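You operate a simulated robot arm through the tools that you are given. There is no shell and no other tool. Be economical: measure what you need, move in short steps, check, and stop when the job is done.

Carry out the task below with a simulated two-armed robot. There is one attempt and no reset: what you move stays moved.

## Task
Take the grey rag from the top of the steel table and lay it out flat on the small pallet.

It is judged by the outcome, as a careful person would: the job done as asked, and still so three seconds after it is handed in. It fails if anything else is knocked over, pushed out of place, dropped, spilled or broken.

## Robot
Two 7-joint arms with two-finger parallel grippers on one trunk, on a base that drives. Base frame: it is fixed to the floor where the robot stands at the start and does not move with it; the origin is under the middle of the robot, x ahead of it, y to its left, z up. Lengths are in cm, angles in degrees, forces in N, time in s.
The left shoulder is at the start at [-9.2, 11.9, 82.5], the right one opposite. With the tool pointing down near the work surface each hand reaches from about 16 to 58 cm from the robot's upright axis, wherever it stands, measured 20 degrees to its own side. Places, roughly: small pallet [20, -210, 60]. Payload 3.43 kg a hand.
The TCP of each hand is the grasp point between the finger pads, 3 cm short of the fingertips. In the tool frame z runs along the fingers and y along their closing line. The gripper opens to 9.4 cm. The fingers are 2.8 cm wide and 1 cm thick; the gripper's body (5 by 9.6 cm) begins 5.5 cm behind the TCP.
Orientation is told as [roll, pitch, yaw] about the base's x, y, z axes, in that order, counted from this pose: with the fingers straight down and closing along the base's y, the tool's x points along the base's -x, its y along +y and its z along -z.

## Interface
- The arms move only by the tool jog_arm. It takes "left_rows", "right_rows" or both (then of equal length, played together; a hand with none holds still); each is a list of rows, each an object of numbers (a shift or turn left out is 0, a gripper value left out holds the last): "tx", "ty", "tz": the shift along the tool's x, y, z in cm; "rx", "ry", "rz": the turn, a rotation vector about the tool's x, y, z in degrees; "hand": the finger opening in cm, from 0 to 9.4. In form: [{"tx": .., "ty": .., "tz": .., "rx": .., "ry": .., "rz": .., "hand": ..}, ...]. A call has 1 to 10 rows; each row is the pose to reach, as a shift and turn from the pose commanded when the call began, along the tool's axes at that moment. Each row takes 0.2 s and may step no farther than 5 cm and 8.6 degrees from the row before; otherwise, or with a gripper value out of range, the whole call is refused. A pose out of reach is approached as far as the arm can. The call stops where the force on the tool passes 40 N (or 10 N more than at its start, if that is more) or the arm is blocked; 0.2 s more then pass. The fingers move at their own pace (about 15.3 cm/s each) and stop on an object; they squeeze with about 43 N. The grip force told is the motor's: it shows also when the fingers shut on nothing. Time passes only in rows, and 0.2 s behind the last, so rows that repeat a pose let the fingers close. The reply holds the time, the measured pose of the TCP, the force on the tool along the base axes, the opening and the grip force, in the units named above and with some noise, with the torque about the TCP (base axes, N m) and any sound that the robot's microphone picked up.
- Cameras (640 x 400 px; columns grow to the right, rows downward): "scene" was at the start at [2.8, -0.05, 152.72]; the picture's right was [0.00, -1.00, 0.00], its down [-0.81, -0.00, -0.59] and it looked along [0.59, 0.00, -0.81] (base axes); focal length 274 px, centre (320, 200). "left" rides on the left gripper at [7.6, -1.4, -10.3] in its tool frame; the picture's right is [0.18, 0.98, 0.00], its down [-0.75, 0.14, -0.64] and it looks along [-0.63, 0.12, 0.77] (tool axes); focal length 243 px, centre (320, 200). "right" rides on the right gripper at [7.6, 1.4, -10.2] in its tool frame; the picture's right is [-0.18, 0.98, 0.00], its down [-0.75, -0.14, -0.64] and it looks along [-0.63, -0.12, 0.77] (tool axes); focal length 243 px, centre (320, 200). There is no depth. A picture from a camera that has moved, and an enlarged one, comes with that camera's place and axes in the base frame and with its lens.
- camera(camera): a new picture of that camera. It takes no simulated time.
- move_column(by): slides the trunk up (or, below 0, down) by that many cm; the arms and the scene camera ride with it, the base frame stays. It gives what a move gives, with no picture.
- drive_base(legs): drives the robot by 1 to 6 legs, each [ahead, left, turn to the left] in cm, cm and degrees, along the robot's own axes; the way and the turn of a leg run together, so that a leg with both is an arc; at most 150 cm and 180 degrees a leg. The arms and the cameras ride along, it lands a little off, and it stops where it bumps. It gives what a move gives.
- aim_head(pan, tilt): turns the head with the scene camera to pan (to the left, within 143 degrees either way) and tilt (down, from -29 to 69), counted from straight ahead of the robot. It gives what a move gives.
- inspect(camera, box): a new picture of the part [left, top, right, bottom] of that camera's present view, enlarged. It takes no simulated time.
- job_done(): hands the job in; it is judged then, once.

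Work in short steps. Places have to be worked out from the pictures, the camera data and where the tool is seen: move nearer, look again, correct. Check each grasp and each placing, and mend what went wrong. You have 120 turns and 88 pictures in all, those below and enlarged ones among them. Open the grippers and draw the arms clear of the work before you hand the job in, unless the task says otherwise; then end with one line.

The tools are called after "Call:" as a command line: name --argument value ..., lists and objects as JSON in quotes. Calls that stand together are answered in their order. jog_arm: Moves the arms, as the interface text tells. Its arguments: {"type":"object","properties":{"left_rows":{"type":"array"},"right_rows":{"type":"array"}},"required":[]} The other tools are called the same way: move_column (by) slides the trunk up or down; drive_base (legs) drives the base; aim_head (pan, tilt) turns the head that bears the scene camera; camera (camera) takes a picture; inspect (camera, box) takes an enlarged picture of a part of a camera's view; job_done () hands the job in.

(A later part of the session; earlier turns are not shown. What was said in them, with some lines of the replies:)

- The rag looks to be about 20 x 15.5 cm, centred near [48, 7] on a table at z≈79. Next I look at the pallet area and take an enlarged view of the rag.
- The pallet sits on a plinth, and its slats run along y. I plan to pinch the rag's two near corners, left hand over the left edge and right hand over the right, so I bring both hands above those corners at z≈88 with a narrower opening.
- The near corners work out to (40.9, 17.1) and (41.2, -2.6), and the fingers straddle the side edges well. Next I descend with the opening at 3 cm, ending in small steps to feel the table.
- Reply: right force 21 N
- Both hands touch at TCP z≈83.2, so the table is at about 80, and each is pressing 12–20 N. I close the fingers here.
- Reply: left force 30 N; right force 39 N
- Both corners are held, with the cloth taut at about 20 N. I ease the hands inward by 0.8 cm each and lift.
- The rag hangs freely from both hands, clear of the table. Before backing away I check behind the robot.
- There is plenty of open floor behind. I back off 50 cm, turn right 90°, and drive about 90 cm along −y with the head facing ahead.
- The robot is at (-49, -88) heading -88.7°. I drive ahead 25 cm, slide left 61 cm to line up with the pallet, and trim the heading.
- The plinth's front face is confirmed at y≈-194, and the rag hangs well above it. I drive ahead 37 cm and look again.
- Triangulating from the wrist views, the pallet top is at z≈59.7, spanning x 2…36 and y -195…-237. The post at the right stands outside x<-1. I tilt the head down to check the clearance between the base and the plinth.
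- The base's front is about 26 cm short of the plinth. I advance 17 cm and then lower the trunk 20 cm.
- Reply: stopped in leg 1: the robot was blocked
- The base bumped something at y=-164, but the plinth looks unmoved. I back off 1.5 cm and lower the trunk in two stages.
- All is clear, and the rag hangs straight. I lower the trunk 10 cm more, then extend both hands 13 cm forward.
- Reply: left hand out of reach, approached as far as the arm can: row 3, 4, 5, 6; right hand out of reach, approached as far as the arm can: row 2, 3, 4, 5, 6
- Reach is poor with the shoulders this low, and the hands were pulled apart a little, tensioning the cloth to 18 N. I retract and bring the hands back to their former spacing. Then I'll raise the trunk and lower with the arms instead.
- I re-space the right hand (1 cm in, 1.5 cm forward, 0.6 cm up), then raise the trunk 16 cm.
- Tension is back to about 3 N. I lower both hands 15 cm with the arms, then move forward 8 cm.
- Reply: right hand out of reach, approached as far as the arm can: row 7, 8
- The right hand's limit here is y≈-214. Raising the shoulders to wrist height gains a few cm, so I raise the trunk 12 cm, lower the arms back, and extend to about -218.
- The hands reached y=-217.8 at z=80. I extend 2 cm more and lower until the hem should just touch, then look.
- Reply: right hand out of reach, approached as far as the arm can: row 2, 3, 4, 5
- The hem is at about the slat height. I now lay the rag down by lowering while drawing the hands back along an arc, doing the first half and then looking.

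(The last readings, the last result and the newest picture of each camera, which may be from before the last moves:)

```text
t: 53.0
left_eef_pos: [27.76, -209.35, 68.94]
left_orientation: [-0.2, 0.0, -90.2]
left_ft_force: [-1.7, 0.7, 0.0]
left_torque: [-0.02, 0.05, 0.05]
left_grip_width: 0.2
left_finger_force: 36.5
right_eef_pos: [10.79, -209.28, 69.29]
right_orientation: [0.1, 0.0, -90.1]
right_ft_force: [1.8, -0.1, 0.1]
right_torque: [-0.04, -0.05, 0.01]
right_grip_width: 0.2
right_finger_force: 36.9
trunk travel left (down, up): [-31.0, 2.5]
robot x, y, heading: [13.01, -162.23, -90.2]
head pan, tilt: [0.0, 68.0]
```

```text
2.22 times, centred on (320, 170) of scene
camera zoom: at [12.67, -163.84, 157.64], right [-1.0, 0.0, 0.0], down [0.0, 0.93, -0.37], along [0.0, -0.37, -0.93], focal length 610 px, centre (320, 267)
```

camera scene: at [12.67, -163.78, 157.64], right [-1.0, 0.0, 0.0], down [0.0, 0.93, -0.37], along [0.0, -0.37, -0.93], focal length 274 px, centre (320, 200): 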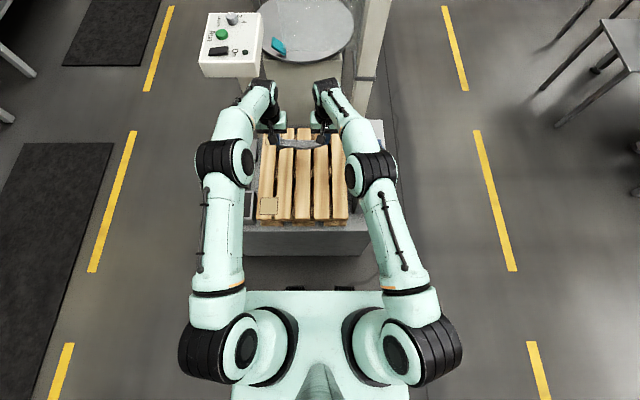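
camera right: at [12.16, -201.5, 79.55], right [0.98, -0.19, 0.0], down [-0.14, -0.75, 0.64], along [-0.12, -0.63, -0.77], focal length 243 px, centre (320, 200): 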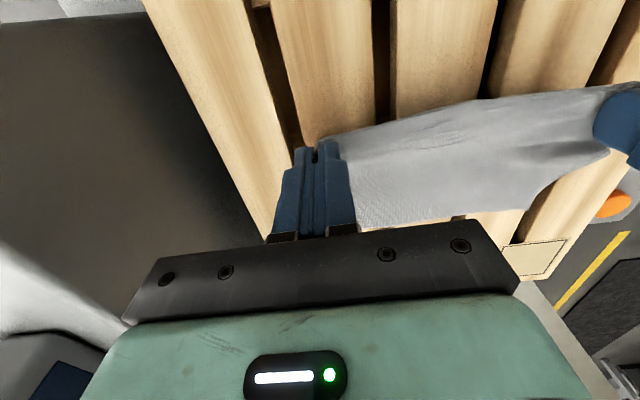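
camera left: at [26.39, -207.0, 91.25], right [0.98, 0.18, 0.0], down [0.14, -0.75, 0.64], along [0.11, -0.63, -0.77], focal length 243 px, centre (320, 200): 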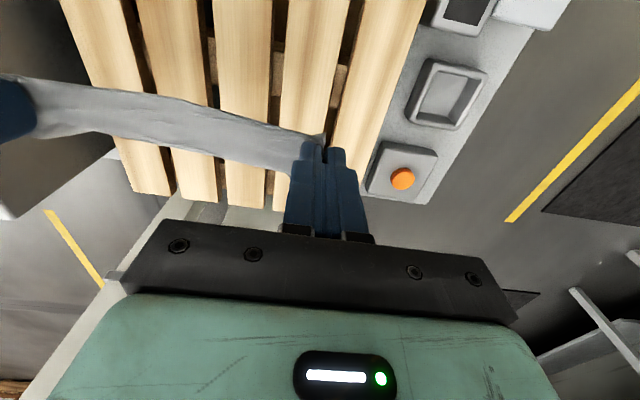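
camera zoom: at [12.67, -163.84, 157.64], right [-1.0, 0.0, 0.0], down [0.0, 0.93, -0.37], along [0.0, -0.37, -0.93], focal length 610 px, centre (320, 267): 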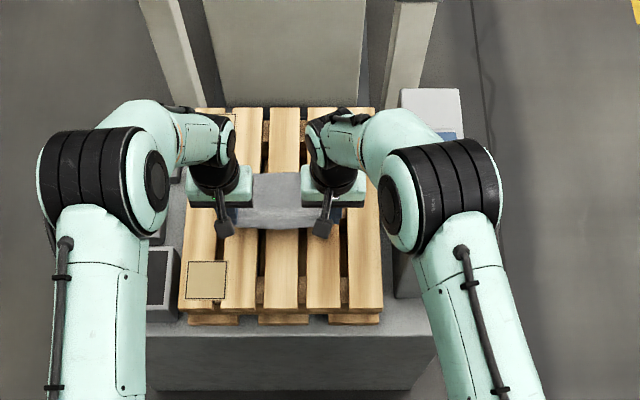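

It is laying out well, with the far hem at about y=-221. I continue down with a little more backward motion until close to the slats.

Call:
jog_arm --left_rows '[{"tz": 1.5, "tx": 0.6}, {"tz": 3, "tx": 1.1}, {"tz": 4.2, "tx": 1.4}, {"tz": 5, "tx": 1.6}, {"tz": 5, "tx": 1.6}]' --right_rows '[{"tz": 1.8, "tx": 0.6}, {"tz": 3.3, "tx": 1.1}, {"tz": 4.5, "tx": 1.4}, {"tz": 5.3, "tx": 1.6}, {"tz": 5.3, "tx": 1.6}]'

Call:
camera --camera "right"

Call:
camera --camera "left"

Call:
inspect --camera "scene" --box '[220, 80, 420, 260]'

```text
t: 54.0
left_eef_pos: [27.59, -208.26, 65.15]
left_orientation: [-0.2, -0.9, -90.1]
left_ft_force: [0.1, 6.5, 28.8]
left_torque: [0.42, 0.17, -0.04]
left_grip_width: 0.2
left_finger_force: 36.5
right_eef_pos: [10.84, -208.27, 65.19]
right_orientation: [0.4, -0.9, -90.0]
right_ft_force: [-1.4, 5.0, 22.6]
right_torque: [0.26, -0.11, 0.07]
right_grip_width: 0.19
right_finger_force: 36.5
trunk travel left (down, up): [-31.0, 2.5]
robot x, y, heading: [12.73, -162.48, -90.2]
head pan, tilt: [0.0, 68.0]
stopped in row 4 (right hand): the force on the tool passed its limit at 47 N (the readings are from after the stop); the commanded pose is now the measured one
```

```text
51 pictures are left
camera right: at [12.3, -200.36, 75.29], right [0.98, -0.19, 0.01], down [-0.15, -0.74, 0.65], along [-0.12, -0.64, -0.76], focal length 243 px, centre (320, 200)
```

right: 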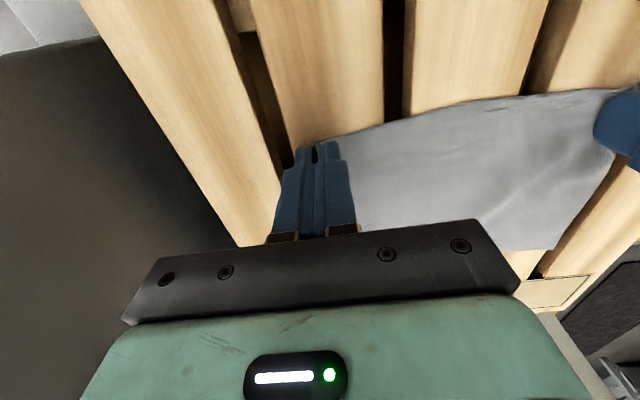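

```text
50 pictures are left
camera left: at [26.28, -200.48, 75.23], right [0.98, 0.18, 0.0], down [0.14, -0.74, 0.65], along [0.12, -0.64, -0.76], focal length 243 px, centre (320, 200)
```

left: 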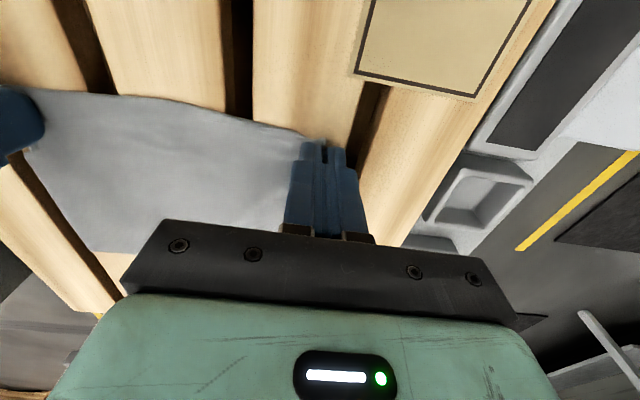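

```text
2.22 times, centred on (320, 170) of scene
camera zoom: at [12.61, -163.42, 157.69], right [-1.0, 0.0, 0.0], down [0.0, 0.93, -0.38], along [0.0, -0.38, -0.93], focal length 610 px, centre (320, 267)
```

zoom: 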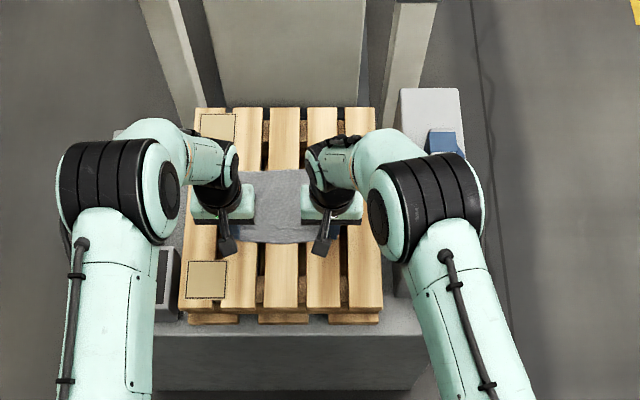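

The slats are at about z=62 and the fingers are pressing on them. I ease up 0.4 cm, draw back 0.8 cm and slightly apart to smooth the cloth.

Call:
jog_arm --left_rows '[{"tz": -0.5}, {"tz": -0.5, "tx": 0.4, "ty": 0.2}, {"tz": -0.4, "tx": 0.8, "ty": 0.3}, {"tz": -0.4, "tx": 0.8, "ty": 0.3}]' --right_rows '[{"tz": -0.5}, {"tz": -0.5, "tx": 0.4, "ty": -0.2}, {"tz": -0.4, "tx": 0.8, "ty": -0.3}, {"tz": -0.4, "tx": 0.8, "ty": -0.3}]'

Call:
inspect --camera "scene" --box '[270, 110, 370, 220]'

```text
t: 55.0
left_eef_pos: [27.9, -207.52, 65.12]
left_orientation: [-0.1, -0.8, -90.2]
left_ft_force: [-8.9, -2.2, 13.8]
left_torque: [0.02, 0.34, 0.08]
left_grip_width: 0.21
left_finger_force: 37.2
right_eef_pos: [10.68, -207.26, 65.13]
right_orientation: [0.3, -0.6, -90.2]
right_ft_force: [7.3, -1.3, 6.6]
right_torque: [0.01, -0.29, -0.06]
right_grip_width: 0.18
right_finger_force: 37.3
trunk travel left (down, up): [-31.0, 2.5]
robot x, y, heading: [12.65, -162.59, -90.2]
head pan, tilt: [0.0, 68.0]
```

```text
3.64 times, centred on (320, 165) of scene
camera zoom: at [12.63, -163.7, 157.64], right [-1.0, 0.0, 0.0], down [0.0, 0.93, -0.38], along [0.0, -0.38, -0.93], focal length 998 px, centre (320, 327)
```

zoom: 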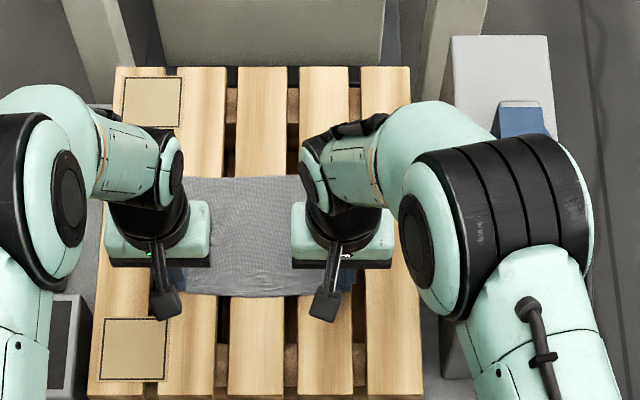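

The rag lies flat with just the two corners held. I ease off the tension and open the fingers gradually.

Call:
jog_arm --left_rows '[{"tz": -0.4, "ty": -0.2}, {"tz": -0.4, "ty": -0.2, "hand": 0.7}, {"tz": -0.4, "ty": -0.2, "hand": 1.4}, {"tz": -0.4, "ty": -0.2, "hand": 2.2}, {"tz": -0.4, "ty": -0.2, "hand": 3}, {"tz": -0.4, "ty": -0.2, "hand": 3}]' --right_rows '[{"tz": -0.4, "ty": 0.2}, {"tz": -0.4, "ty": 0.2, "hand": 0.7}, {"tz": -0.4, "ty": 0.2, "hand": 1.4}, {"tz": -0.4, "ty": 0.2, "hand": 2.2}, {"tz": -0.4, "ty": 0.2, "hand": 3}, {"tz": -0.4, "ty": 0.2, "hand": 3}]'

Call:
camera --camera "right"

Call:
camera --camera "left"

```text
t: 56.4
left_eef_pos: [27.93, -207.46, 65.38]
left_orientation: [0.0, -0.5, -90.2]
left_ft_force: [-0.2, -0.4, -0.1]
left_torque: [0.0, -0.03, 0.01]
left_grip_width: 3.0
left_finger_force: 0.0
right_eef_pos: [10.69, -207.32, 65.51]
right_orientation: [0.1, -0.5, -90.0]
right_ft_force: [0.5, 0.9, 0.6]
right_torque: [0.01, 0.02, -0.02]
right_grip_width: 3.0
right_finger_force: 0.1
trunk travel left (down, up): [-31.0, 2.5]
robot x, y, heading: [12.79, -162.48, -90.2]
head pan, tilt: [0.0, 68.0]
```

```text
47 pictures are left
camera right: at [12.2, -199.56, 75.67], right [0.98, -0.19, 0.01], down [-0.15, -0.75, 0.65], along [-0.12, -0.64, -0.76], focal length 243 px, centre (320, 200)
```

right: 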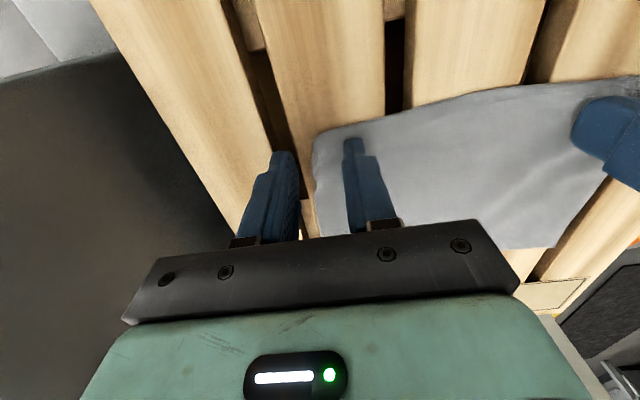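

```text
46 pictures are left
camera left: at [26.42, -199.72, 75.6], right [0.98, 0.18, 0.0], down [0.14, -0.75, 0.65], along [0.12, -0.64, -0.76], focal length 243 px, centre (320, 200)
```

left: 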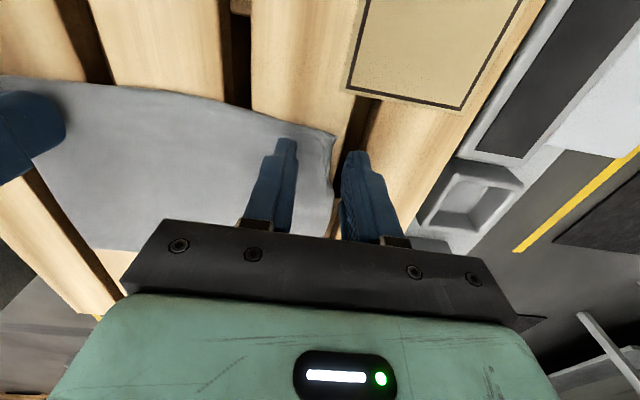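

The cloth let go and lies flat. I lift the hands straight up, gently at first.

Call:
jog_arm --left_rows '[{"tz": -0.5}, {"tz": -1.5}, {"tz": -3}, {"tz": -6}, {"tz": -10}, {"tz": -14}, {"tz": -18}, {"tz": -20}]' --right_rows '[{"tz": -0.5}, {"tz": -1.5}, {"tz": -3}, {"tz": -6}, {"tz": -10}, {"tz": -14}, {"tz": -18}, {"tz": -20}]'

Call:
camera --camera "right"

Call:
camera --camera "left"

```text
t: 58.1
left_eef_pos: [28.12, -207.3, 85.57]
left_orientation: [0.0, -0.5, -90.1]
left_ft_force: [-1.3, -0.6, -0.8]
left_torque: [-0.03, -0.03, 0.01]
left_grip_width: 2.99
left_finger_force: 0.0
right_eef_pos: [10.81, -207.15, 85.79]
right_orientation: [0.3, -0.4, -90.3]
right_ft_force: [0.5, -0.1, 0.0]
right_torque: [-0.03, 0.01, 0.04]
right_grip_width: 3.01
right_finger_force: 0.2
trunk travel left (down, up): [-31.0, 2.5]
robot x, y, heading: [13.01, -162.49, -90.1]
head pan, tilt: [0.0, 68.0]
```

```text
45 pictures are left
camera right: at [12.05, -199.28, 95.79], right [0.98, -0.19, 0.0], down [-0.15, -0.75, 0.65], along [-0.12, -0.64, -0.76], focal length 243 px, centre (320, 200)
```

right: 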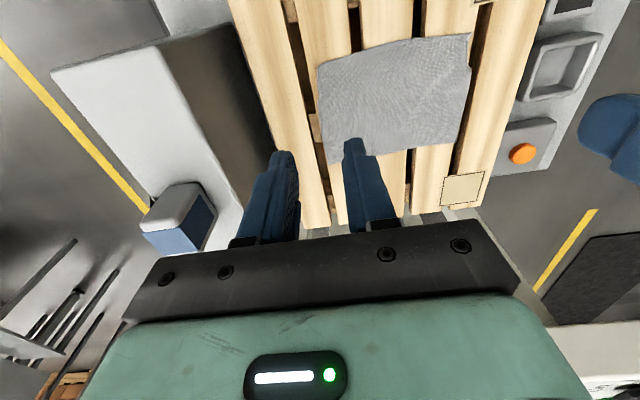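

```text
44 pictures are left
camera left: at [26.56, -199.41, 95.71], right [0.98, 0.18, 0.0], down [0.14, -0.75, 0.65], along [0.12, -0.64, -0.76], focal length 243 px, centre (320, 200)
```

left: 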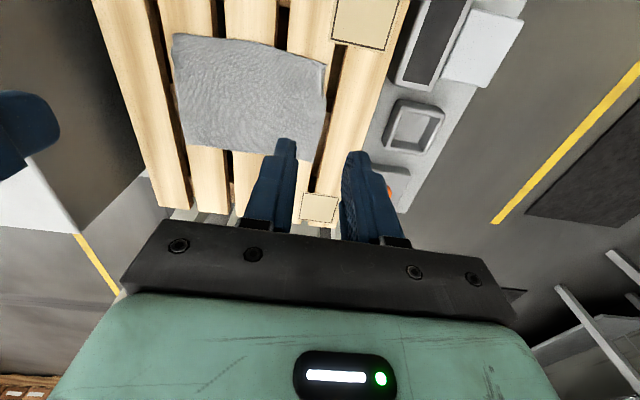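

The rag lies flat, fully on the slats. I back the robot off so the arms are clear, then do a final check.

Call:
drive_base --legs '[[-35, 0, 0]]'

Call:
aim_head --pan 0 --tilt 50

Call:
inspect --camera "scene" --box '[220, 60, 420, 260]'

Call:
camera --camera "left"

```text
t: 60.4
left_eef_pos: [28.02, -172.37, 85.56]
left_orientation: [0.0, -0.7, -90.2]
left_ft_force: [0.1, -0.3, -0.2]
left_torque: [0.02, 0.01, -0.03]
left_grip_width: 3.02
left_finger_force: 0.0
right_eef_pos: [10.72, -172.19, 85.56]
right_orientation: [0.1, -0.5, -90.3]
right_ft_force: [0.3, 0.7, -0.5]
right_torque: [0.0, -0.04, -0.01]
right_grip_width: 3.02
right_finger_force: 0.0
trunk travel left (down, up): [-31.0, 2.5]
robot x, y, heading: [13.0, -127.54, -90.3]
head pan, tilt: [0.0, 68.0]
```

```text
t: 61.2
left_eef_pos: [28.06, -172.44, 85.51]
left_orientation: [-0.1, -0.5, -90.2]
left_ft_force: [-0.6, 0.7, -0.1]
left_torque: [0.0, 0.0, -0.02]
left_grip_width: 3.02
left_finger_force: 0.0
right_eef_pos: [10.81, -172.22, 85.45]
right_orientation: [0.1, -0.5, -90.1]
right_ft_force: [-0.3, -0.3, 0.2]
right_torque: [0.01, -0.01, 0.01]
right_grip_width: 3.02
right_finger_force: 0.0
trunk travel left (down, up): [-31.0, 2.5]
robot x, y, heading: [12.98, -127.3, -90.3]
head pan, tilt: [0.0, 50.0]
```

```text
2.00 times, centred on (320, 160) of scene
camera zoom: at [12.77, -130.9, 159.76], right [-1.0, 0.0, 0.0], down [0.0, 0.77, -0.64], along [0.0, -0.64, -0.77], focal length 549 px, centre (320, 280)
```

zoom: 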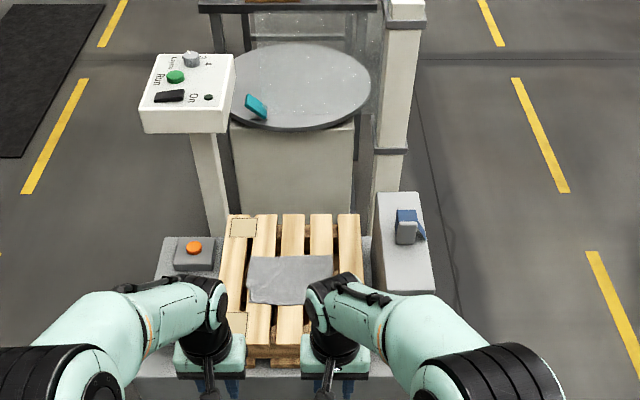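

```text
42 pictures are left
camera left: at [26.61, -164.54, 95.66], right [0.98, 0.18, 0.0], down [0.14, -0.75, 0.65], along [0.11, -0.64, -0.76], focal length 243 px, centre (320, 200)
```

left: 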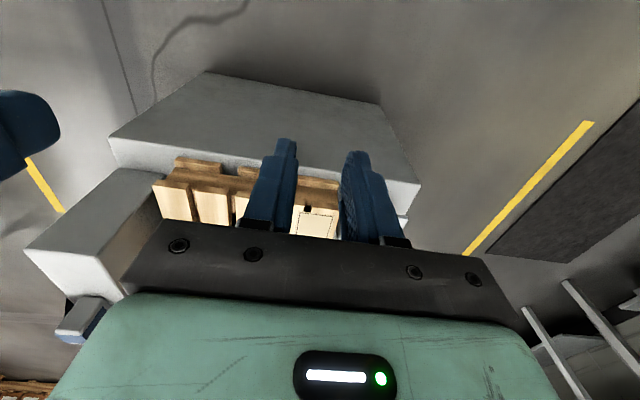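

The near-right corner is still hidden, so I back off a bit more and inspect the whole rag.

Call:
drive_base --legs '[[-25, 0, 0]]'

Call:
inspect --camera "scene" --box '[260, 60, 380, 180]'

```text
t: 63.1
left_eef_pos: [28.18, -147.12, 85.45]
left_orientation: [0.1, -0.4, -90.1]
left_ft_force: [0.4, -0.6, -0.3]
left_torque: [0.0, -0.03, -0.02]
left_grip_width: 3.0
left_finger_force: 0.1
right_eef_pos: [10.86, -147.09, 85.58]
right_orientation: [0.3, -0.4, -90.0]
right_ft_force: [0.2, 0.0, -0.1]
right_torque: [0.0, 0.01, -0.02]
right_grip_width: 3.01
right_finger_force: 0.0
trunk travel left (down, up): [-31.0, 2.5]
robot x, y, heading: [13.08, -101.64, -90.1]
head pan, tilt: [0.0, 50.0]
```

```text
3.33 times, centred on (320, 120) of scene
camera zoom: at [12.55, -105.86, 159.85], right [-1.0, 0.0, 0.0], down [0.0, 0.77, -0.64], along [0.0, -0.64, -0.77], focal length 915 px, centre (320, 467)
```

zoom: 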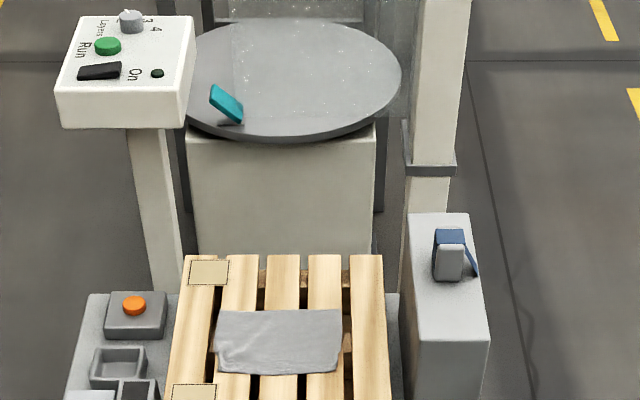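

The rag is spread to its full size of about 20 × 15 cm, flat and wholly on the slats. The grippers are open and clear, and nothing else has been disturbed, so I hand it in.

Call:
job_done

```text
The job is handed in.
```

The grey rag is laid out flat on the small pallet, wholly on the slats, with both grippers open and clear; the base bumped something in front of the plinth once while driving up, but nothing looked moved.
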